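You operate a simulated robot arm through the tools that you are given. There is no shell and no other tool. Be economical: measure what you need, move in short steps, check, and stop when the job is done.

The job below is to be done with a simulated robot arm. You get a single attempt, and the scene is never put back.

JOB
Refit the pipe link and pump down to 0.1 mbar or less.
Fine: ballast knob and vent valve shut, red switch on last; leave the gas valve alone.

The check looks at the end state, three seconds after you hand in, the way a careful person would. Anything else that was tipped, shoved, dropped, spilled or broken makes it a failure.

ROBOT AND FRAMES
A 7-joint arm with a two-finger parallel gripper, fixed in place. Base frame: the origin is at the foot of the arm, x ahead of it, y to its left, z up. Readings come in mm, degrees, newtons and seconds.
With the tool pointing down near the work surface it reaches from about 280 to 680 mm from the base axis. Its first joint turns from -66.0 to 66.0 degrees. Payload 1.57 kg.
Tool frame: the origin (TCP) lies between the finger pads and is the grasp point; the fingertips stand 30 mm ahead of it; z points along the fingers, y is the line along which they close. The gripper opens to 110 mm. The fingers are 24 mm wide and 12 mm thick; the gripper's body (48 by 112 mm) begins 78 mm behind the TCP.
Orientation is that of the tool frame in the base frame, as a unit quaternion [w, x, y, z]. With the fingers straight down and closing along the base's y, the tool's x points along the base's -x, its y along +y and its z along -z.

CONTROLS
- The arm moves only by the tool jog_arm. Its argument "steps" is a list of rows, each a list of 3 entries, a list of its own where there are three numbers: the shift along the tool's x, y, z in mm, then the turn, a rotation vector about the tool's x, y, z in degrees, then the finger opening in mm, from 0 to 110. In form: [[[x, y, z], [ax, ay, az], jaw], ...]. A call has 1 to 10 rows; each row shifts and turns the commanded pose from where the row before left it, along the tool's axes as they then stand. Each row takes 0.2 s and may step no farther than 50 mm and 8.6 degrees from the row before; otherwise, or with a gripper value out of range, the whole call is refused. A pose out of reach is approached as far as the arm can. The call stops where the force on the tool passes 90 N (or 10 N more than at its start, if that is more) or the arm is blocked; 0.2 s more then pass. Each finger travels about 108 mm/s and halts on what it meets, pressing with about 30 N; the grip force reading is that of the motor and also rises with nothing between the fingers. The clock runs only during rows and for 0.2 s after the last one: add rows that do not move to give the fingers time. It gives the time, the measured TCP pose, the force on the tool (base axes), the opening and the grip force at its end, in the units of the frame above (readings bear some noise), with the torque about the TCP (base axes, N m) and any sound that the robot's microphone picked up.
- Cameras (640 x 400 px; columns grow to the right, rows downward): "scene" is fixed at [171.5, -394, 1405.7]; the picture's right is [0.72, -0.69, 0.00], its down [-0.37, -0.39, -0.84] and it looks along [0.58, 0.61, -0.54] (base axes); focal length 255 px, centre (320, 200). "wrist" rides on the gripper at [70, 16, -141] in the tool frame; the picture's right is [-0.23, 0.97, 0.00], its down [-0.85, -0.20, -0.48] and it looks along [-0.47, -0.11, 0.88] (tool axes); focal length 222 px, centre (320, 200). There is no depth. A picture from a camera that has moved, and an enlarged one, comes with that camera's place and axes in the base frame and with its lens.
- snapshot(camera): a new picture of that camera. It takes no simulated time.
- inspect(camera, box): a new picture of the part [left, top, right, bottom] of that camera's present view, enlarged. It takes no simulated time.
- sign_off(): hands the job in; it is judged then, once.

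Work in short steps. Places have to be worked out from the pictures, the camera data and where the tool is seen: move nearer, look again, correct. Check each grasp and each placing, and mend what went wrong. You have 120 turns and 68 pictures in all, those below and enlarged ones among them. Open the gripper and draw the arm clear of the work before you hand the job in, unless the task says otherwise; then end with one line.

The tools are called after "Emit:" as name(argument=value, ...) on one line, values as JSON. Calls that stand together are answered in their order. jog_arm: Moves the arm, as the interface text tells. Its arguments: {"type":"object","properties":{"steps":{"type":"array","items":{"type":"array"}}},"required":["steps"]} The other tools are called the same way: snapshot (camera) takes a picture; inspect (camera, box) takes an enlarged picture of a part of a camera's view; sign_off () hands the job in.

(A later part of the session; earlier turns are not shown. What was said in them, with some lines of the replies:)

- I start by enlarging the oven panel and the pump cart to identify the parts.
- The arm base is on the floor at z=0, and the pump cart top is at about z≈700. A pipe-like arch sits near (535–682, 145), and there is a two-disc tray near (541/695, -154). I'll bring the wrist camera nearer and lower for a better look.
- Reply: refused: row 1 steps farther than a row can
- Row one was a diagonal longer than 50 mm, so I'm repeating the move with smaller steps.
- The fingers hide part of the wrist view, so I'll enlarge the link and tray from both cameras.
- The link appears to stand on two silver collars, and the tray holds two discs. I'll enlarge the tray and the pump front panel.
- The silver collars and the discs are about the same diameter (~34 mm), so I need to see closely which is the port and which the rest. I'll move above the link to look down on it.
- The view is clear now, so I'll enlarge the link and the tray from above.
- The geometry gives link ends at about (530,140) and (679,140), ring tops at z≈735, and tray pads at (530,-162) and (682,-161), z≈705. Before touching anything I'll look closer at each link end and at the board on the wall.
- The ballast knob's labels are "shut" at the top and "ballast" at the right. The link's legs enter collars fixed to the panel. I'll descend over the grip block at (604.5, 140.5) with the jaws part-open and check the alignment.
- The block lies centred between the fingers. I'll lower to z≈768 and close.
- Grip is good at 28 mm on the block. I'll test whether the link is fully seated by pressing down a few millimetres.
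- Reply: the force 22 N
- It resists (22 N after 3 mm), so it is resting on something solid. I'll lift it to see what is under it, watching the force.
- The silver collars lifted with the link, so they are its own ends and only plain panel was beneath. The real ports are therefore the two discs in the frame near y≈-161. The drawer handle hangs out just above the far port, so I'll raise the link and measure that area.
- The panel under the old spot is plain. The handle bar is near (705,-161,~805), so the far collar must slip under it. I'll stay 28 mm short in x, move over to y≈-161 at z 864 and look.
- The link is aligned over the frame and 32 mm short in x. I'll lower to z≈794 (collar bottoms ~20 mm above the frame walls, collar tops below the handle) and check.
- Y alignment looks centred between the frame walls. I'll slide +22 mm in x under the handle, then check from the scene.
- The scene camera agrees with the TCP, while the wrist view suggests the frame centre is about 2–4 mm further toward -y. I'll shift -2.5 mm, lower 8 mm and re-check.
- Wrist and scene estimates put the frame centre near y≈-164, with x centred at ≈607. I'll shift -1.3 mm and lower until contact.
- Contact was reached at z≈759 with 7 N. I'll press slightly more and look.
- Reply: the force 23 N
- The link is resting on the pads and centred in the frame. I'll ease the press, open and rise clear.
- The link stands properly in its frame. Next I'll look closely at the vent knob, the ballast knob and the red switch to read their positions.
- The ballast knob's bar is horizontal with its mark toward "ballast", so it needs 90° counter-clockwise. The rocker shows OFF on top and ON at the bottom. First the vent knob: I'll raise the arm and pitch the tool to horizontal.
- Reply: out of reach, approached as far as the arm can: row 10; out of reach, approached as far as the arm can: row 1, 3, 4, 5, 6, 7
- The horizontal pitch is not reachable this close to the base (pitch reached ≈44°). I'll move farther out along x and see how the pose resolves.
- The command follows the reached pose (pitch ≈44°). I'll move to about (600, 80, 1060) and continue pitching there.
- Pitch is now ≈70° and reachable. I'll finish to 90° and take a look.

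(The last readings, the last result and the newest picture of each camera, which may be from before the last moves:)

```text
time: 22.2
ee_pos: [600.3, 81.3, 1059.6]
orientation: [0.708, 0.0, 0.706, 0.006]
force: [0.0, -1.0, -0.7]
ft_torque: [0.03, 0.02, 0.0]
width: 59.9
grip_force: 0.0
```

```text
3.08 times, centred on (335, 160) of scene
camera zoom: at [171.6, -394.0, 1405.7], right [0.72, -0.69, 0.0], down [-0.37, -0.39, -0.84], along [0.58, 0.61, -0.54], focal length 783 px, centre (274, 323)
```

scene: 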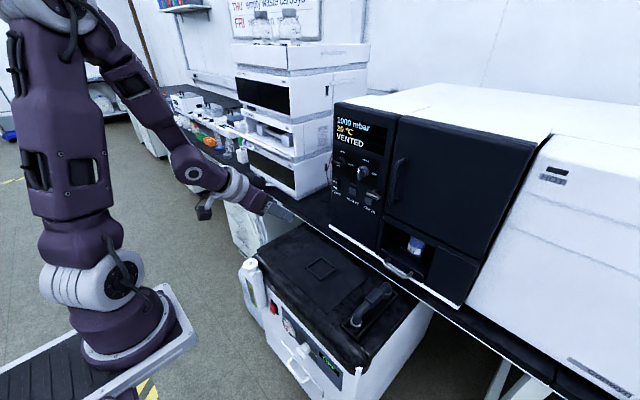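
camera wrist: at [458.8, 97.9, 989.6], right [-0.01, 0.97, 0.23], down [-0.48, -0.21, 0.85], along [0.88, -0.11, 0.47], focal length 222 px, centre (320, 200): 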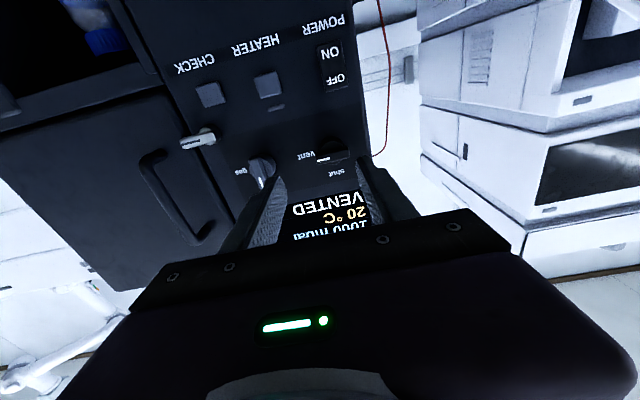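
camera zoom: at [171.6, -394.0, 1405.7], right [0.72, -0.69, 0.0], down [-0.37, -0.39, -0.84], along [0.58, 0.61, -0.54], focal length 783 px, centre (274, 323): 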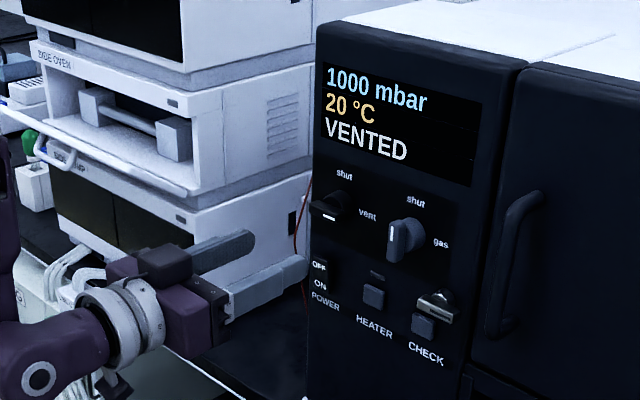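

Triangulation puts the vent knob bar near (705, 90, 1070) and the panel at x≈733. I'll roll the tool +90° so the fingers close vertically on the horizontal bar.

Emit:
jog_arm(steps=[[[0, 0, 0], [0, 0, 8.5], 60], [[0, 0, 0], [0, 0, 8.5], 60], [[0, 0, 0], [0, 0, 8.5], 60], [[0, 0, 0], [0, 0, 8.5], 60], [[0, 0, 0], [0, 0, 8.5], 60], [[0, 0, 0], [0, 0, 8.5], 60], [[0, 0, 0], [0, 0, 8.5], 60], [[0, 0, 0], [0, 0, 8.5], 60], [[0, 0, 0], [0, 0, 8.5], 60], [[0, 0, 0], [0, 0, 8.5], 60]])

Emit:
jog_arm(steps=[[[0, 0, 0], [0, 0, 5], 50], [[0, 0, 0], [0, 0, 0], 50]])

Emit:
inspect(camera="wrist", box=[220, 60, 420, 220])

Emit:
inspect(camera="scene", box=[310, 150, 370, 200])

```text
time: 24.4
ee_pos: [599.3, 81.8, 1060.4]
orientation: [0.517, 0.478, 0.52, 0.483]
force: [-0.3, -0.3, 0.2]
ft_torque: [0.01, 0.02, -0.02]
width: 59.9
grip_force: 0.0
```

```text
time: 25.0
ee_pos: [599.8, 82.0, 1060.3]
orientation: [0.497, 0.5, 0.499, 0.504]
force: [0.0, -0.1, -0.1]
ft_torque: [-0.01, 0.01, -0.01]
width: 49.9
grip_force: 0.0
```

```text
2.50 times, centred on (320, 140) of wrist
camera zoom: at [458.0, 150.6, 1076.5], right [0.0, -0.24, 0.97], down [-0.47, -0.86, -0.21], along [0.88, -0.46, -0.11], focal length 555 px, centre (320, 350)
```

zoom: 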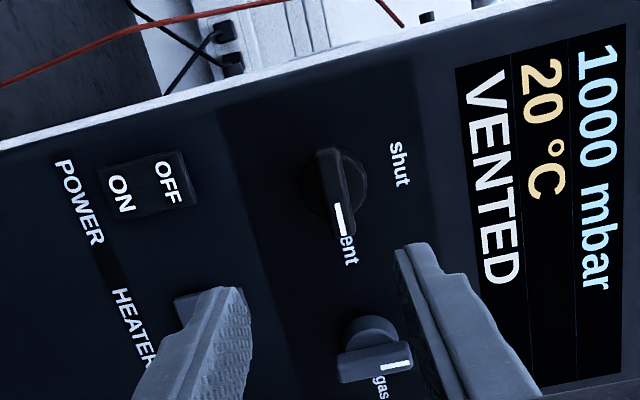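

```text
8.00 times, centred on (340, 175) of scene
camera zoom: at [171.5, -394.0, 1405.7], right [0.72, -0.69, 0.0], down [-0.37, -0.39, -0.84], along [0.58, 0.61, -0.54], focal length 2037 px, centre (160, 400)
```

zoom: 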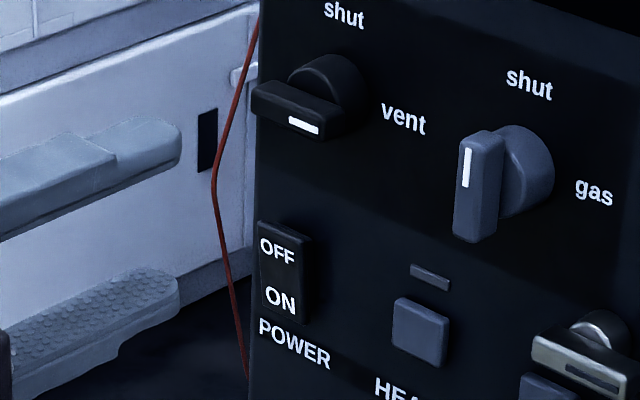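

The views now agree: vent bar front centre is ≈(706, 96, 1072.5), panel x≈734, bar ≈36×10 mm. I'll align and approach to TCP x≈672, then check.

Emit:
jog_arm(steps=[[[14, 12.2, 0], [0, 0, 0], 36], [[0, 0, 36], [0, 0, 0], 36], [[0, 0, 36], [0, 0, 0], 36], [[0, 0, 0], [0, 0, 0], 36]])

Emit:
inspect(camera="wrist", box=[260, 80, 380, 220])

Emit:
inspect(camera="scene", box=[310, 150, 370, 200])

```text
time: 26.0
ee_pos: [672.7, 96.1, 1071.4]
orientation: [0.497, 0.499, 0.5, 0.504]
force: [-0.6, 0.5, -0.2]
ft_torque: [0.0, -0.01, 0.03]
width: 36.2
grip_force: 0.1
```

```text
2.86 times, centred on (320, 150) of wrist
camera zoom: at [530.8, 165.1, 1089.3], right [0.0, -0.23, 0.97], down [-0.47, -0.86, -0.21], along [0.88, -0.46, -0.11], focal length 635 px, centre (320, 343)
```

zoom: 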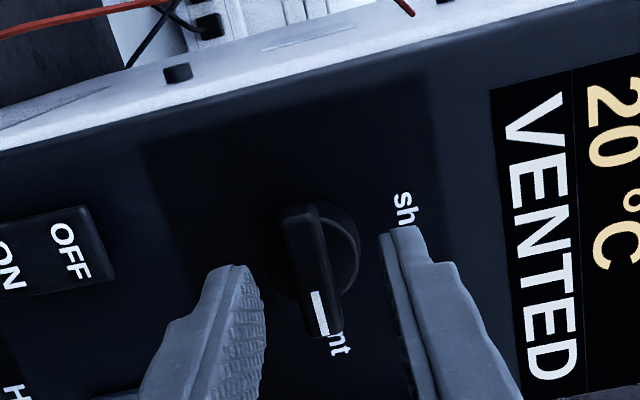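

```text
8.00 times, centred on (340, 175) of scene
camera zoom: at [171.6, -394.0, 1405.7], right [0.72, -0.69, 0.0], down [-0.37, -0.39, -0.84], along [0.58, 0.61, -0.54], focal length 2037 px, centre (160, 400)
```

zoom: 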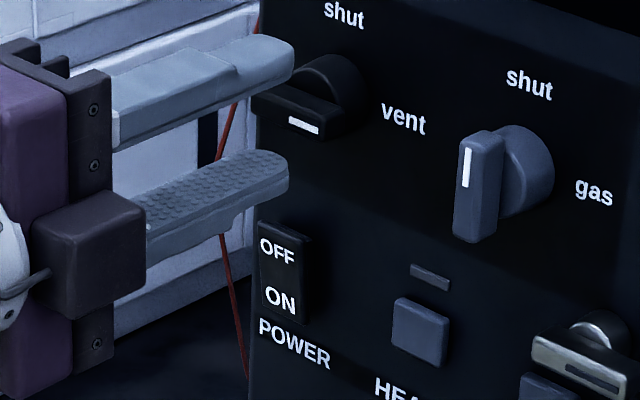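

The bar lies midway between the fingers. I'll advance 11.5 mm and close on it.

Emit:
jog_arm(steps=[[[0, 0, 6], [0, 0, 0], 36], [[0, 0, 5.5], [0, 0, 0], 36], [[0, 0, 0], [0, 0, 0], 4], [[0, 0, 0], [0, 0, 0], 4]])

```text
time: 27.0
ee_pos: [684.1, 96.0, 1071.3]
orientation: [0.497, 0.499, 0.501, 0.503]
force: [0.5, 0.2, -12.8]
ft_torque: [-0.14, 0.26, 0.21]
width: 14.9
grip_force: 6.1
```

The fingers have reached something. One idle row will settle the grip.

Emit:
jog_arm(steps=[[[0, 0, 0], [0, 0, 0], 4]])

Emit:
inspect(camera="scene", box=[310, 150, 370, 200])

```text
time: 27.4
ee_pos: [684.1, 96.0, 1072.6]
orientation: [0.496, 0.5, 0.5, 0.504]
force: [-2.3, -0.3, -13.3]
ft_torque: [-0.19, 0.3, 0.09]
width: 16.1
grip_force: 6.5
```

```text
8.00 times, centred on (340, 175) of scene
camera zoom: at [171.8, -393.9, 1405.7], right [0.72, -0.69, 0.0], down [-0.37, -0.39, -0.84], along [0.58, 0.61, -0.54], focal length 2037 px, centre (160, 400)
```

zoom: 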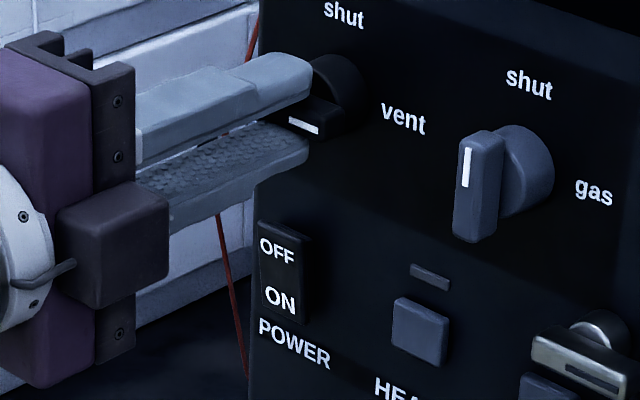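

Width is 16 with a -13 N vertical force: only the lower finger touches, so the bar sits ~2 mm below centre. I'll shift down 2 mm to centre the grip.

Emit:
jog_arm(steps=[[[0, -1, 0], [0, 0, 0], 4], [[0, -1, 0], [0, 0, 0], 4], [[0, 0, 0], [0, 0, 0], 4]])

```text
time: 28.2
ee_pos: [682.9, 97.0, 1069.4]
orientation: [0.496, 0.5, 0.499, 0.505]
force: [0.7, 0.4, -10.0]
ft_torque: [-0.12, 0.27, 0.14]
width: 13.3
grip_force: 5.8
```

Width fell to 13.3 and the force eased, so I'll continue 2 mm further.

Emit:
jog_arm(steps=[[[0, -1, 0], [0, 0, 0], 4], [[0, -1, 0], [0, 0, 0], 4], [[0, 0, 0], [0, 0, 0], 4]])

```text
time: 29.0
ee_pos: [683.8, 96.0, 1068.2]
orientation: [0.499, 0.499, 0.498, 0.504]
force: [1.3, -2.6, 3.0]
ft_torque: [-0.56, 0.15, -0.19]
width: 11.7
grip_force: 28.8
```

Now it is gripped properly (11.7 mm, 29 N). I'll turn counter-clockwise (-tool z), checking after ~50°.

Emit:
jog_arm(steps=[[[0, 0, 0], [0, 0, -8.5], 4], [[0, 0, 0], [0, 0, -8.5], 4], [[0, 0, 0], [0, 0, -8.5], 4], [[0, 0, 0], [0, 0, -8.5], 4], [[0, 0, 0], [0, 0, -8.5], 4]])

Emit:
jog_arm(steps=[[[0, 0, 0], [0, 0, -8.5], 4], [[0, 0, 0], [0, 0, -8.5], 4], [[0, 0, 0], [0, 0, -8.5], 4], [[0, 0, 0], [0, 0, -8.5], 4], [[0, 0, 0], [0, 0, -8.5], 4], [[0, 0, 0], [0, 0, -4], 4]])

Emit:
inspect(camera="scene", box=[310, 150, 370, 200])

```text
time: 30.2
ee_pos: [684.4, 96.0, 1068.3]
orientation: [0.647, 0.283, 0.647, 0.289]
force: [14.7, -0.6, 7.4]
ft_torque: [0.03, 0.04, -0.01]
width: 12.0
grip_force: 28.9
```

```text
time: 31.6
ee_pos: [683.7, 94.7, 1068.9]
orientation: [0.707, 0.006, 0.707, 0.01]
force: [7.0, -10.9, 3.3]
ft_torque: [0.0, 0.01, -0.4]
width: 12.1
grip_force: 28.7
```

```text
8.00 times, centred on (340, 175) of scene
camera zoom: at [171.6, -394.3, 1405.6], right [0.72, -0.69, 0.0], down [-0.37, -0.39, -0.84], along [0.58, 0.61, -0.54], focal length 2037 px, centre (160, 400)
```

zoom: 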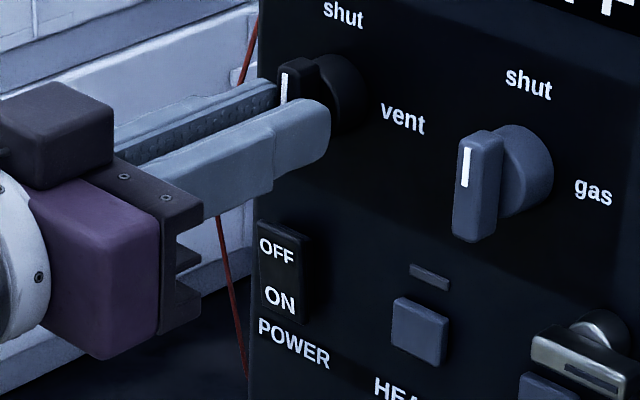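

The mark now points to "shut". I'll nudge 1.5° more, open and back straight out.

Emit:
jog_arm(steps=[[[0, 0, 0], [0, 0, -1.5], 4], [[0, 0, 0], [0, 0, 0], 36], [[0, 0, 0], [0, 0, 0], 36], [[0, 0, -30], [0, 0, 0], 36], [[0, 0, -45], [0, 0, 0], 36], [[0, 0, -45], [0, 0, 0], 36]])

Emit:
inspect(camera="scene", box=[310, 110, 390, 210])

```text
time: 33.0
ee_pos: [562.7, 95.5, 1067.8]
orientation: [0.708, -0.004, 0.706, 0.003]
force: [0.3, 0.1, 0.1]
ft_torque: [-0.03, 0.01, -0.02]
width: 36.1
grip_force: 0.1
```

```text
4.00 times, centred on (350, 160) of scene
camera zoom: at [171.6, -394.0, 1405.8], right [0.72, -0.69, 0.0], down [-0.37, -0.39, -0.84], along [0.58, 0.61, -0.54], focal length 1018 px, centre (200, 360)
```

zoom: 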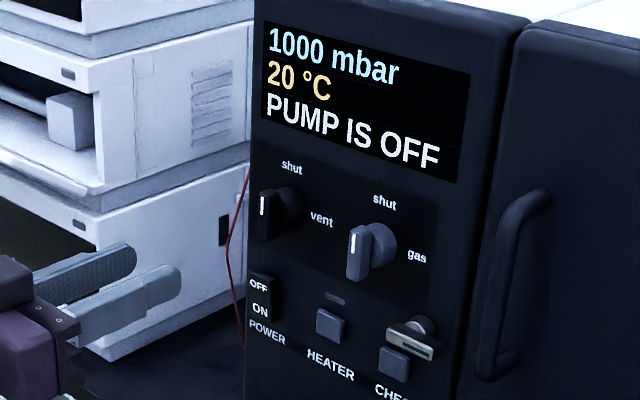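

The vent knob reads "shut" and the display now says "PUMP IS OFF", with no link complaint. Next is the ballast knob at about (427, -32, 524) on the pump front. I'll pitch the tool back to ~20° from vertical with the fingers closed, to push the bar from above.

Emit:
jog_arm(steps=[[[0, 0, 0], [0, 8.5, 0], 20], [[0, 0, 0], [0, 8.5, 0], 10], [[0, 0, 0], [0, 8.5, 0], 0], [[0, 0, 0], [0, 8.5, 0], 0], [[0, 0, 0], [0, 8.5, 0], 0], [[0, 0, 0], [0, 8.5, 0], 0], [[0, 0, 0], [0, 8.5, 0], 0], [[0, 0, 0], [0, 8.5, 0], 0], [[0, 0, 0], [0, 2, 0], 0]])

```text
time: 35.0
ee_pos: [563.0, 94.6, 1069.0]
orientation: [0.174, -0.003, 0.985, 0.0]
force: [0.0, -0.3, 0.1]
ft_torque: [0.0, 0.0, 0.01]
width: 0.0
grip_force: 21.7
```

Pitch is 20° as intended. I'll go to a standoff in front of the pump, then lower to above the knob.

Emit:
jog_arm(steps=[[[30.7, -13.2, 24.6], [0, 0, 0], 0], [[30.7, -13.2, 24.6], [0, 0, 0], 0], [[30.7, -13.2, 24.6], [0, 0, 0], 0], [[30.7, -13.2, 24.6], [0, 0, 0], 0], [[30.7, -13.2, 24.6], [0, 0, 0], 0], [[30.7, -13.2, 24.6], [0, 0, 0], 0], [[30.7, -13.2, 24.6], [0, 0, 0], 0], [[30.7, -13.2, 24.6], [0, 0, 0], 0]])

Emit:
jog_arm(steps=[[[13.7, 0, 37.6], [0, 0, 0], 0], [[13.7, 0, 37.6], [0, 0, 0], 0], [[13.7, 0, 37.6], [0, 0, 0], 0], [[13.7, 0, 37.6], [0, 0, 0], 0], [[0, 0, 0], [0, 0, 0], 0]])

Emit:
inspect(camera="scene", box=[265, 300, 345, 380])

Emit:
snapshot(camera="wrist")

```text
time: 36.8
ee_pos: [401.0, -11.9, 799.9]
orientation: [0.174, -0.003, 0.985, 0.001]
force: [-1.0, -0.1, 0.0]
ft_torque: [0.02, 0.01, 0.0]
width: 0.0
grip_force: 21.1
```

```text
time: 38.0
ee_pos: [401.6, -11.9, 637.9]
orientation: [0.174, -0.003, 0.985, -0.001]
force: [-0.8, -0.4, 0.7]
ft_torque: [0.03, 0.01, -0.02]
width: 0.1
grip_force: 21.2
```

```text
5.00 times, centred on (305, 340) of scene
camera zoom: at [171.5, -394.0, 1405.7], right [0.72, -0.69, 0.0], down [-0.37, -0.39, -0.84], along [0.58, 0.61, -0.54], focal length 1273 px, centre (395, -500)
```

zoom: 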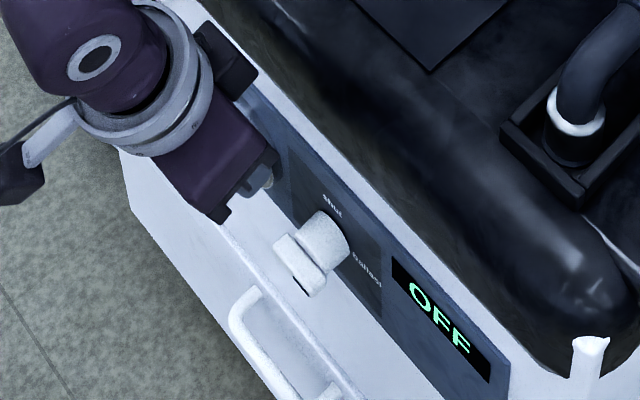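

```text
12 pictures are left
camera wrist: at [287.6, 4.3, 747.1], right [0.21, 0.98, 0.08], down [0.64, -0.19, 0.74], along [0.74, -0.1, -0.66], focal length 222 px, centre (320, 200)
```

wrist: 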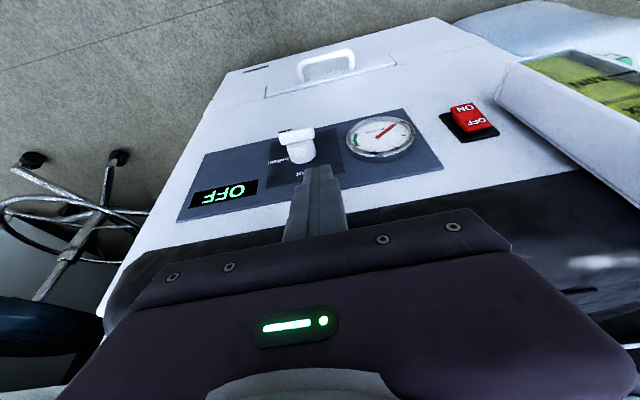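

The bar front centre comes out at ≈(424, -32, 525). I'll lower so the fingertip is just above the bar's left end, at y≈-11.

Emit:
jog_arm(steps=[[[6, 0, 32.4], [0, 0, 0], 0], [[5.9, 0.5, 32.5], [0, 0, 0], 0], [[0, 0, 0], [0, 0, 0], 0]])

Emit:
inspect(camera="wrist", box=[250, 90, 400, 190])

Emit:
inspect(camera="scene", box=[280, 320, 330, 370])

```text
time: 38.8
ee_pos: [412.6, -11.0, 572.4]
orientation: [0.175, -0.003, 0.985, 0.001]
force: [0.2, -0.3, -0.5]
ft_torque: [0.03, 0.01, -0.01]
width: 0.1
grip_force: 21.2
```

```text
4.00 times, centred on (325, 140) of wrist
camera zoom: at [298.3, 4.5, 681.8], right [0.21, 0.98, 0.08], down [0.64, -0.19, 0.74], along [0.74, -0.1, -0.66], focal length 888 px, centre (300, 440)
```

zoom: 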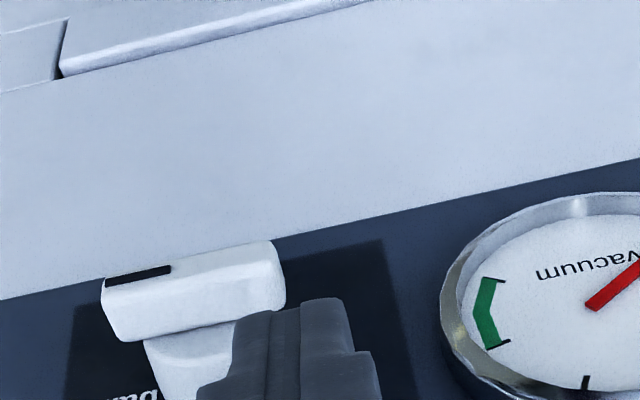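

```text
8.00 times, centred on (305, 345) of scene
camera zoom: at [171.5, -394.0, 1405.7], right [0.72, -0.69, 0.0], down [-0.37, -0.39, -0.84], along [0.58, 0.61, -0.54], focal length 2037 px, centre (440, -960)
```

zoom: 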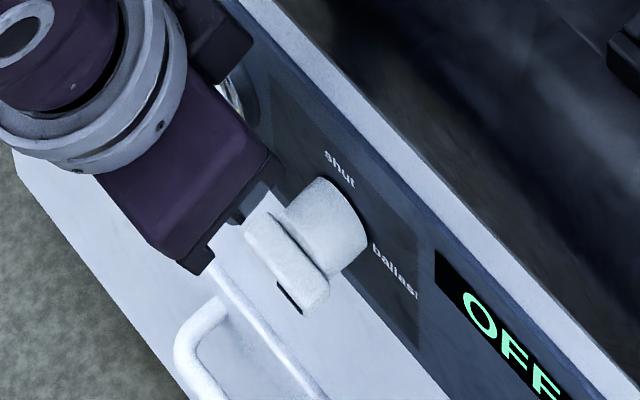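

The fingertip is calibrated in the wrist view and overlaps the bar's left end by ~10 mm. I'll back off 3 mm in x so as not to catch the barrel, then push down gradually, watching the force.

Emit:
jog_arm(steps=[[[2.8, 0, -1], [0, 0, 0], 0], [[2.74, 0, 7.5], [0, 0, 0], 0], [[1.71, 0, 4.7], [0, 0, 0], 0], [[1.71, 0, 4.7], [0, 0, 0], 0]])

```text
time: 39.8
ee_pos: [409.9, -10.9, 556.4]
orientation: [0.174, -0.004, 0.985, -0.001]
force: [-0.3, 0.3, 0.6]
ft_torque: [-0.01, 0.0, 0.01]
width: 0.0
grip_force: 21.4
```

No contact yet (tip z≈524–528). I'll continue down in 4 mm steps.

Emit:
jog_arm(steps=[[[1.37, 0, 3.76], [0, 0, 0], 0], [[1.37, 0, 3.76], [0, 0, 0], 0], [[1.37, 0, 3.76], [0, 0, 0], 0]])

```text
time: 40.6
ee_pos: [409.9, -10.8, 543.2]
orientation: [0.175, -0.004, 0.985, 0.001]
force: [-1.2, 2.5, 1.6]
ft_torque: [0.08, 0.03, 0.02]
width: 0.2
grip_force: 21.0
```

A slight force has appeared. I'll look at the wrist view.

Emit:
inspect(camera="wrist", box=[250, 90, 400, 190])

```text
4.00 times, centred on (325, 140) of wrist
camera zoom: at [295.1, 4.8, 652.5], right [0.21, 0.98, 0.08], down [0.64, -0.19, 0.74], along [0.74, -0.1, -0.66], focal length 888 px, centre (300, 440)
```

zoom: 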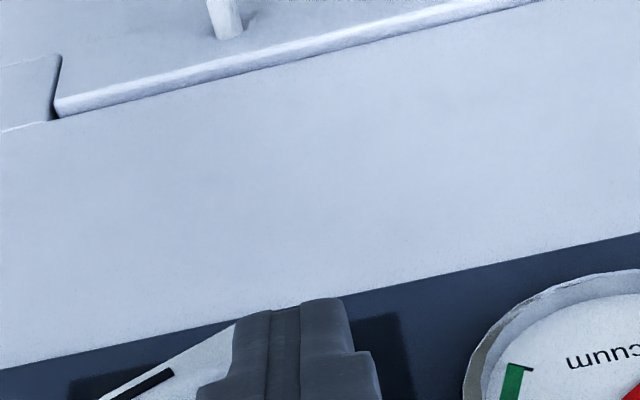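

The bar is rotating the right way (mark end rising). I'll keep pushing down 14 mm, then check the force.

Emit:
jog_arm(steps=[[[1.2, 0, 3.3], [0, 0, 0], 0], [[1.2, 0, 3.3], [0, 0, 0], 0], [[1.2, 0, 3.3], [0, 0, 0], 0], [[1.2, 0, 3.3], [0, 0, 0], 0]])

```text
time: 41.6
ee_pos: [408.7, -11.3, 529.1]
orientation: [0.174, -0.003, 0.985, 0.0]
force: [0.8, 0.9, 0.6]
ft_torque: [0.0, 0.0, -0.01]
width: 0.0
grip_force: 21.1
```

Low force throughout. Now I sweep toward -y to bring the lower end under the axis.

Emit:
jog_arm(steps=[[[0, -2, 0], [0, 0, 0], 0], [[0, -1.5, 0], [0, 0, 0], 0]])

Emit:
inspect(camera="scene", box=[280, 320, 330, 370])

```text
time: 42.2
ee_pos: [408.0, -15.2, 528.8]
orientation: [0.174, -0.004, 0.985, 0.001]
force: [0.2, 1.4, -1.9]
ft_torque: [0.04, 0.0, 0.03]
width: 0.0
grip_force: 21.5
```

```text
8.00 times, centred on (305, 345) of scene
camera zoom: at [171.6, -393.9, 1405.8], right [0.72, -0.69, 0.0], down [-0.37, -0.39, -0.84], along [0.58, 0.61, -0.54], focal length 2037 px, centre (440, -960)
```

zoom: 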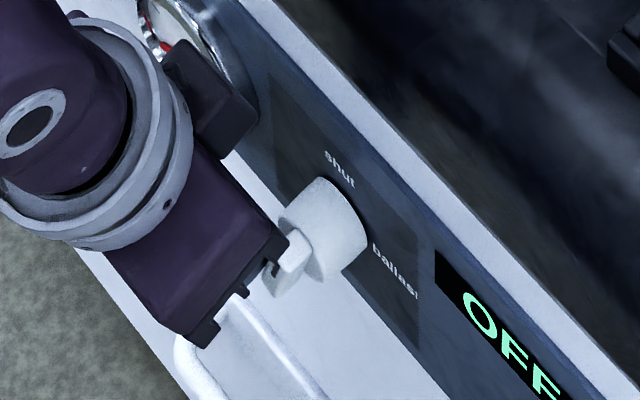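

The bar is nearly upright. I'll continue the sweep in small steps, looking for the end stop.

Emit:
jog_arm(steps=[[[0, -1.5, 0], [0, 0, 0], 0], [[0, 0, 0], [0, 0, 0], 0]])

Emit:
jog_arm(steps=[[[0, -1.5, 0], [0, 0, 0], 0], [[0, 0, 0], [0, 0, 0], 0]])

```text
time: 42.8
ee_pos: [410.1, -16.5, 530.0]
orientation: [0.174, -0.003, 0.985, 0.0]
force: [-0.4, -0.7, 0.4]
ft_torque: [-0.02, 0.0, -0.01]
width: 0.0
grip_force: 21.4
```

```text
time: 43.4
ee_pos: [409.4, -18.2, 529.5]
orientation: [0.175, -0.003, 0.985, 0.0]
force: [0.4, 0.3, -0.1]
ft_torque: [0.02, -0.04, -0.01]
width: 0.1
grip_force: 21.5
```

Almost no force yet. A wrist view will show the bar angle.

Emit:
inspect(camera="wrist", box=[240, 110, 360, 200])

```text
4.44 times, centred on (300, 155) of wrist
camera zoom: at [295.4, -1.7, 638.6], right [0.21, 0.98, 0.08], down [0.64, -0.19, 0.74], along [0.74, -0.1, -0.66], focal length 987 px, centre (409, 400)
```

zoom: 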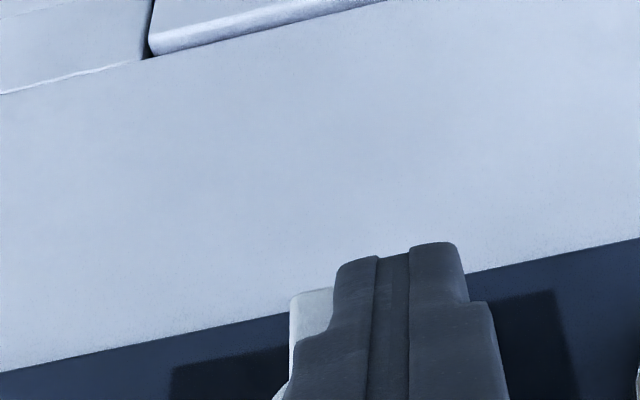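

The bar looks near upright. I'll withdraw (back and up) to see the true angle.

Emit:
jog_arm(steps=[[[0, 12, 0], [0, 0, 0], 0], [[37.6, 0, -13.7], [0, 0, 0], 0], [[0, 40, -20], [0, 0, 0], 0], [[0, 40, -20], [0, 0, 0], 0]])

Emit:
inspect(camera="scene", box=[280, 320, 330, 370])

```text
time: 44.4
ee_pos: [354.2, 72.9, 567.9]
orientation: [0.174, -0.002, 0.985, -0.001]
force: [0.4, 1.3, -0.1]
ft_torque: [-0.03, 0.04, -0.01]
width: 0.4
grip_force: 21.1
```

```text
8.00 times, centred on (305, 345) of scene
camera zoom: at [171.5, -394.0, 1405.8], right [0.72, -0.69, 0.0], down [-0.37, -0.39, -0.84], along [0.58, 0.61, -0.54], focal length 2037 px, centre (440, -960)
```

zoom: 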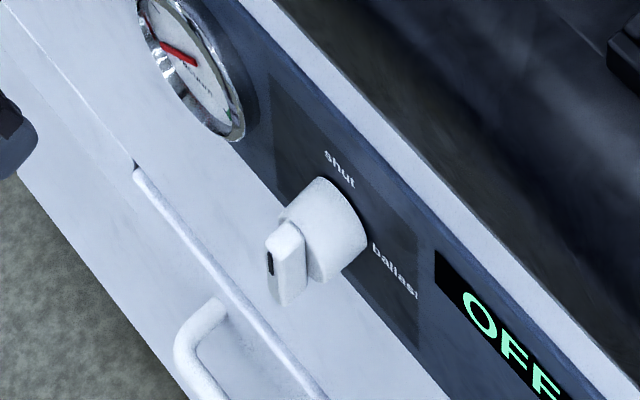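

The ballast mark is now upright at "shut". Next is the rocker: ON half at ≈(443, 159, 518). A white bottle box stands out beside it (y>198, x>≈411), so I'll pitch to ~45° to keep the gripper body clear while lining up at y≈155.

Emit:
jog_arm(steps=[[[-6, 28, 2], [0, 0, 0], 0], [[-6, 28, 2], [0, 0, 0], 0], [[-6, 26, 2], [0, 0, 0], 0], [[0, 0, 0], [0, -8.4, 0], 0], [[0, 0, 0], [0, -8.4, 0], 0], [[0, 0, 0], [0, -8.2, 0], 0]])

Emit:
snapshot(camera="wrist")

```text
time: 45.8
ee_pos: [373.7, 156.8, 567.5]
orientation: [0.384, -0.003, 0.923, 0.001]
force: [0.3, 0.2, -0.3]
ft_torque: [-0.01, 0.01, 0.01]
width: 0.1
grip_force: 21.4
```

```text
5 pictures are left
camera wrist: at [224.2, 171.8, 617.6], right [0.15, 0.97, 0.16], down [0.26, -0.2, 0.94], along [0.95, -0.1, -0.29], focal length 222 px, centre (320, 200)
```

wrist: 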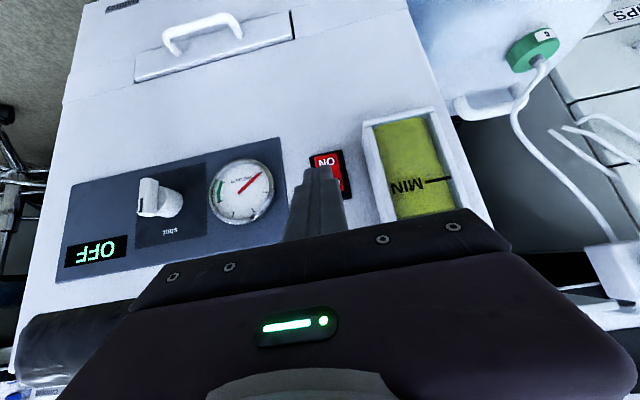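

The view confirms the ON half is at ≈(443, 160, 512), with the box clear at y≥~200. I'll bring the fingertip corner to ≈(430, 158, 511) first.

Emit:
jog_arm(steps=[[[10, 1, 20], [0, 0, 0], 0], [[2.5, 0.5, 30], [0, 0, 0], 0], [[0, 0, 0], [0, 0, 0], 0]])

Emit:
inspect(camera="wrist", box=[270, 100, 400, 230])

```text
time: 46.6
ee_pos: [400.7, 163.9, 539.2]
orientation: [0.384, -0.003, 0.923, 0.001]
force: [0.5, -0.5, 0.2]
ft_torque: [-0.02, 0.0, 0.0]
width: 0.0
grip_force: 21.3
out of reach, approached as far as the arm can: row 2
```

```text
3.08 times, centred on (335, 165) of wrist
camera zoom: at [252.1, 179.5, 589.7], right [0.15, 0.98, 0.16], down [0.27, -0.2, 0.94], along [0.95, -0.1, -0.29], focal length 684 px, centre (274, 308)
```

zoom: 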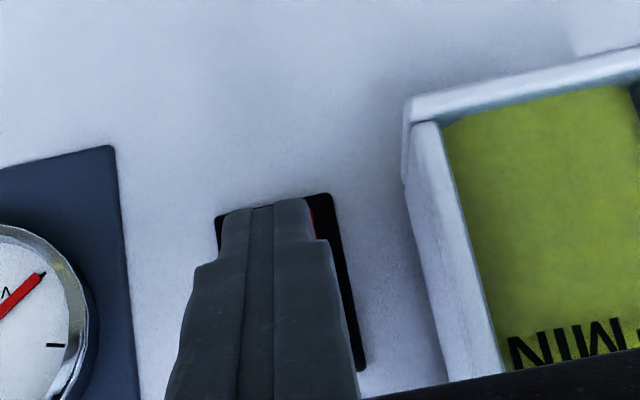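

Reach ran out 15 mm short at this pitch. I'll ease the pitch to ~35°, which still leaves ~18 mm to the box, and shift to y≈157 and z lower.

Emit:
jog_arm(steps=[[[4, -7, -3], [0, 5, 0], 0], [[0, 0, 0], [0, 5, 0], 0], [[3, 0, 5], [0, 0, 0], 0], [[2, 0, 3], [0, 0, 0], 0], [[0, 0, 0], [0, 0, 0], 0]])

```text
time: 47.8
ee_pos: [397.9, 157.2, 529.0]
orientation: [0.301, -0.003, 0.954, 0.001]
force: [0.3, -0.5, 0.2]
ft_torque: [-0.01, -0.01, 0.01]
width: 0.1
grip_force: 21.6
```

The fingertip corner is now at ≈(425, 157, 511). I'll advance in +x toward the ON half, watching force and sound.

Emit:
jog_arm(steps=[[[-6.5, 0, 4.6], [0, 0, 0], 0], [[-3.3, 0, 2.3], [0, 0, 0], 0], [[-2.5, 0, 1.7], [0, 0, 0], 0]])

```text
time: 48.6
ee_pos: [411.7, 157.8, 529.9]
orientation: [0.301, -0.004, 0.954, 0.001]
force: [0.4, -0.5, 0.7]
ft_torque: [0.0, -0.02, 0.03]
width: 0.0
grip_force: 21.8
```

C is at x≈439 and there is no contact yet, so I'll continue in 3 mm steps.

Emit:
jog_arm(steps=[[[-2.5, 0, 1.7], [0, 0, 0], 0], [[-2.5, 0, 1.7], [0, 0, 0], 0]])

Emit:
jog_arm(steps=[[[-2, 0, 1.4], [0, 0, 0], 0], [[-2, 0, 1.4], [0, 0, 0], 0]])

```text
time: 49.2
ee_pos: [418.1, 158.1, 529.6]
orientation: [0.302, -0.003, 0.953, 0.001]
force: [-0.2, -0.7, -0.2]
ft_torque: [0.02, -0.03, -0.02]
width: 0.0
grip_force: 21.1
```

```text
time: 49.8
ee_pos: [420.1, 158.3, 528.9]
orientation: [0.299, -0.003, 0.954, 0.0]
force: [-15.1, 1.7, 3.0]
ft_torque: [0.01, 0.16, 0.0]
width: 0.0
grip_force: 21.6
```

Contact: -15 N in x. I'll press a little further.

Emit:
jog_arm(steps=[[[-2, 0, 1.4], [0, 0, 0], 0], [[-1.6, 0, 1.2], [0, 0, 0], 0]])

Emit:
inspect(camera="scene", box=[250, 280, 350, 380])

```text
time: 50.4
ee_pos: [421.3, 157.5, 527.4]
orientation: [0.294, -0.004, 0.956, -0.001]
force: [-54.0, 4.4, 10.5]
ft_torque: [-0.07, 0.7, 0.1]
width: 0.2
grip_force: 21.1
```

```text
4.00 times, centred on (300, 330) of scene
camera zoom: at [170.7, -394.0, 1405.9], right [0.72, -0.69, 0.0], down [-0.37, -0.39, -0.84], along [0.58, 0.61, -0.54], focal length 1018 px, centre (400, -320)
```

zoom: 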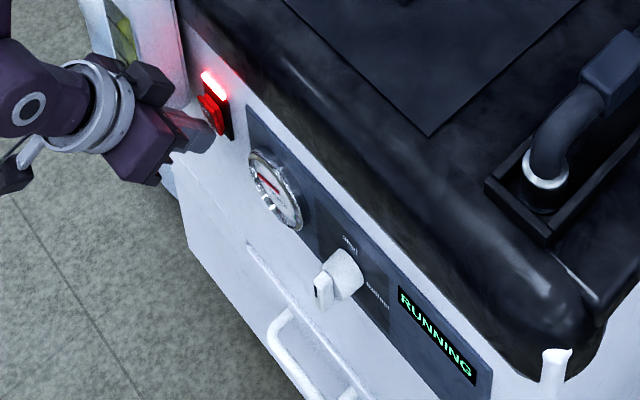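

The pump shows RUNNING and the switch is lit. I'll back straight off, then rise clear in front of the pump.

Emit:
jog_arm(steps=[[[12, 0, -9], [0, 0, 0], 0], [[25, 0, -17], [0, 0, 0], 0], [[16, -20, -11], [0, 0, 0], 0], [[-10, -25, -35], [0, 0, 0], 0], [[-15, -25, -35], [0, 0, 0], 0], [[-20, -10, -38], [0, 0, 0], 20], [[-20, 0, -38], [0, 0, 0], 40], [[-20, 0, -38], [0, 0, 0], 40], [[0, 0, -30], [0, 0, 0], 40]])

Emit:
jog_arm(steps=[[[0, 0, 0], [0, 0, 0], 40], [[0, 0, 0], [0, 0, 0], 40], [[0, 0, 0], [0, 0, 0], 40], [[0, 0, 0], [0, 0, 0], 40], [[0, 0, 0], [0, 0, 0], 40], [[0, 0, 0], [0, 0, 0], 40], [[0, 0, 0], [0, 0, 0], 40], [[0, 0, 0], [0, 0, 0], 40], [[0, 0, 0], [0, 0, 0], 40], [[0, 0, 0], [0, 0, 0], 40]])

Emit:
jog_arm(steps=[[[0, 0, 0], [0, 0, 0], 40], [[0, 0, 0], [0, 0, 0], 40], [[0, 0, 0], [0, 0, 0], 40], [[0, 0, 0], [0, 0, 0], 40], [[0, 0, 0], [0, 0, 0], 40], [[0, 0, 0], [0, 0, 0], 40], [[0, 0, 0], [0, 0, 0], 40], [[0, 0, 0], [0, 0, 0], 40], [[0, 0, 0], [0, 0, 0], 40], [[0, 0, 0], [0, 0, 0], 40]])

Emit:
snapshot(camera="scene")

```text
time: 52.6
ee_pos: [308.9, 115.5, 725.0]
orientation: [0.276, -0.01, 0.959, 0.07]
force: [-0.6, 0.2, 0.4]
ft_torque: [0.0, -0.01, 0.01]
width: 40.1
grip_force: 0.0
out of reach, approached as far as the arm can: row 9
stopped in row 9: the arm was blocked; the commanded pose is now the measured one
```

```text
time: 54.8
ee_pos: [307.6, 116.8, 725.3]
orientation: [0.275, -0.009, 0.959, 0.07]
force: [-0.3, 0.1, 0.4]
ft_torque: [0.01, 0.0, 0.0]
width: 40.3
grip_force: 0.1
```

```text
time: 57.0
ee_pos: [308.3, 117.4, 725.4]
orientation: [0.276, -0.009, 0.959, 0.07]
force: [0.1, -0.3, -0.1]
ft_torque: [0.0, 0.0, 0.01]
width: 39.8
grip_force: 0.0
```

```text
2 pictures are left
```

scene: 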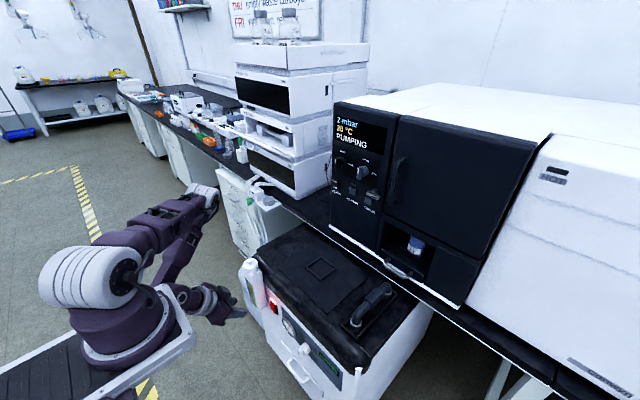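

The chamber is already at 2 mbar and "PUMPING". I'll move the arm gently to a free pose and wait longer.

Emit:
jog_arm(steps=[[[-33, 0, -15], [0, 0, 0], 40], [[-33, 0, -15], [0, 0, 0], 40], [[-33, 0, -15], [0, 0, 0], 40], [[0, 0, 0], [0, 0, 0], 40], [[0, 0, 0], [0, 0, 0], 40], [[0, 0, 0], [0, 0, 0], 40], [[0, 0, 0], [0, 0, 0], 40], [[0, 0, 0], [0, 0, 0], 40], [[0, 0, 0], [0, 0, 0], 40], [[0, 0, 0], [0, 0, 0], 40]])

Emit:
jog_arm(steps=[[[0, 0, 0], [0, 0, 0], 40], [[0, 0, 0], [0, 0, 0], 40], [[0, 0, 0], [0, 0, 0], 40], [[0, 0, 0], [0, 0, 0], 40], [[0, 0, 0], [0, 0, 0], 40], [[0, 0, 0], [0, 0, 0], 40], [[0, 0, 0], [0, 0, 0], 40], [[0, 0, 0], [0, 0, 0], 40], [[0, 0, 0], [0, 0, 0], 40], [[0, 0, 0], [0, 0, 0], 40]])

Emit:
jog_arm(steps=[[[0, 0, 0], [0, 0, 0], 40], [[0, 0, 0], [0, 0, 0], 40], [[0, 0, 0], [0, 0, 0], 40], [[0, 0, 0], [0, 0, 0], 40], [[0, 0, 0], [0, 0, 0], 40], [[0, 0, 0], [0, 0, 0], 40], [[0, 0, 0], [0, 0, 0], 40], [[0, 0, 0], [0, 0, 0], 40], [[0, 0, 0], [0, 0, 0], 40], [[0, 0, 0], [0, 0, 0], 40]])

Emit:
jog_arm(steps=[[[0, 0, 0], [0, 0, 0], 40], [[0, 0, 0], [0, 0, 0], 40], [[0, 0, 0], [0, 0, 0], 40], [[0, 0, 0], [0, 0, 0], 40], [[0, 0, 0], [0, 0, 0], 40], [[0, 0, 0], [0, 0, 0], 40], [[0, 0, 0], [0, 0, 0], 40], [[0, 0, 0], [0, 0, 0], 40], [[0, 0, 0], [0, 0, 0], 40], [[0, 0, 0], [0, 0, 0], 40]])

Emit:
jog_arm(steps=[[[0, 0, 0], [0, 0, 0], 40], [[0, 0, 0], [0, 0, 0], 40], [[0, 0, 0], [0, 0, 0], 40], [[0, 0, 0], [0, 0, 0], 40], [[0, 0, 0], [0, 0, 0], 40], [[0, 0, 0], [0, 0, 0], 40], [[0, 0, 0], [0, 0, 0], 40], [[0, 0, 0], [0, 0, 0], 40], [[0, 0, 0], [0, 0, 0], 40], [[0, 0, 0], [0, 0, 0], 40]])

Emit:
inspect(camera="scene", box=[310, 100, 400, 190])

```text
time: 59.2
ee_pos: [360.5, 126.8, 780.7]
orientation: [0.27, -0.01, 0.961, 0.063]
force: [0.1, 0.0, 0.6]
ft_torque: [0.0, 0.03, 0.01]
width: 39.9
grip_force: 0.1
out of reach, approached as far as the arm can: row 1, 2, 3
```

```text
time: 61.4
ee_pos: [362.1, 126.3, 780.4]
orientation: [0.269, -0.011, 0.961, 0.063]
force: [0.2, -0.2, -0.7]
ft_torque: [0.0, 0.0, 0.03]
width: 40.0
grip_force: 0.0
```

```text
time: 63.6
ee_pos: [361.9, 127.4, 779.6]
orientation: [0.27, -0.011, 0.961, 0.063]
force: [0.5, -0.6, -0.1]
ft_torque: [0.03, 0.01, -0.01]
width: 40.1
grip_force: 0.0
```

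```text
time: 65.8
ee_pos: [361.1, 127.5, 779.9]
orientation: [0.269, -0.011, 0.961, 0.062]
force: [-0.6, 0.2, -0.5]
ft_torque: [0.0, 0.01, -0.03]
width: 40.0
grip_force: 0.1
```

```text
time: 68.0
ee_pos: [362.4, 126.8, 779.9]
orientation: [0.27, -0.011, 0.961, 0.063]
force: [0.2, -0.6, -0.1]
ft_torque: [0.01, -0.01, -0.01]
width: 40.1
grip_force: 0.0
```

```text
4.44 times, centred on (355, 145) of scene
camera zoom: at [171.5, -394.0, 1405.7], right [0.72, -0.69, 0.0], down [-0.37, -0.39, -0.84], along [0.58, 0.61, -0.54], focal length 1132 px, centre (164, 444)
```

zoom: 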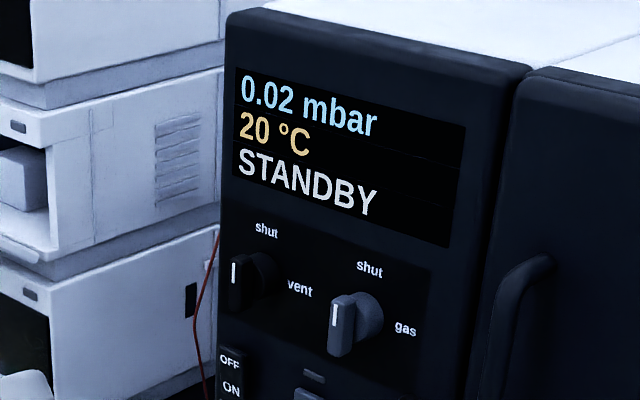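

The display reads 0.02 mbar, with the vent and ballast shut, the gas valve untouched and the pump running. The gripper is open and the arm is clear of the work, so I'm handing in.

Emit:
sign_off()

```text
The job is handed in.
```

The pipe link is refitted and the system is pumped down to 0.02 mbar, with the vent valve and ballast knob shut, the red switch turned on last and the gas valve untouched.
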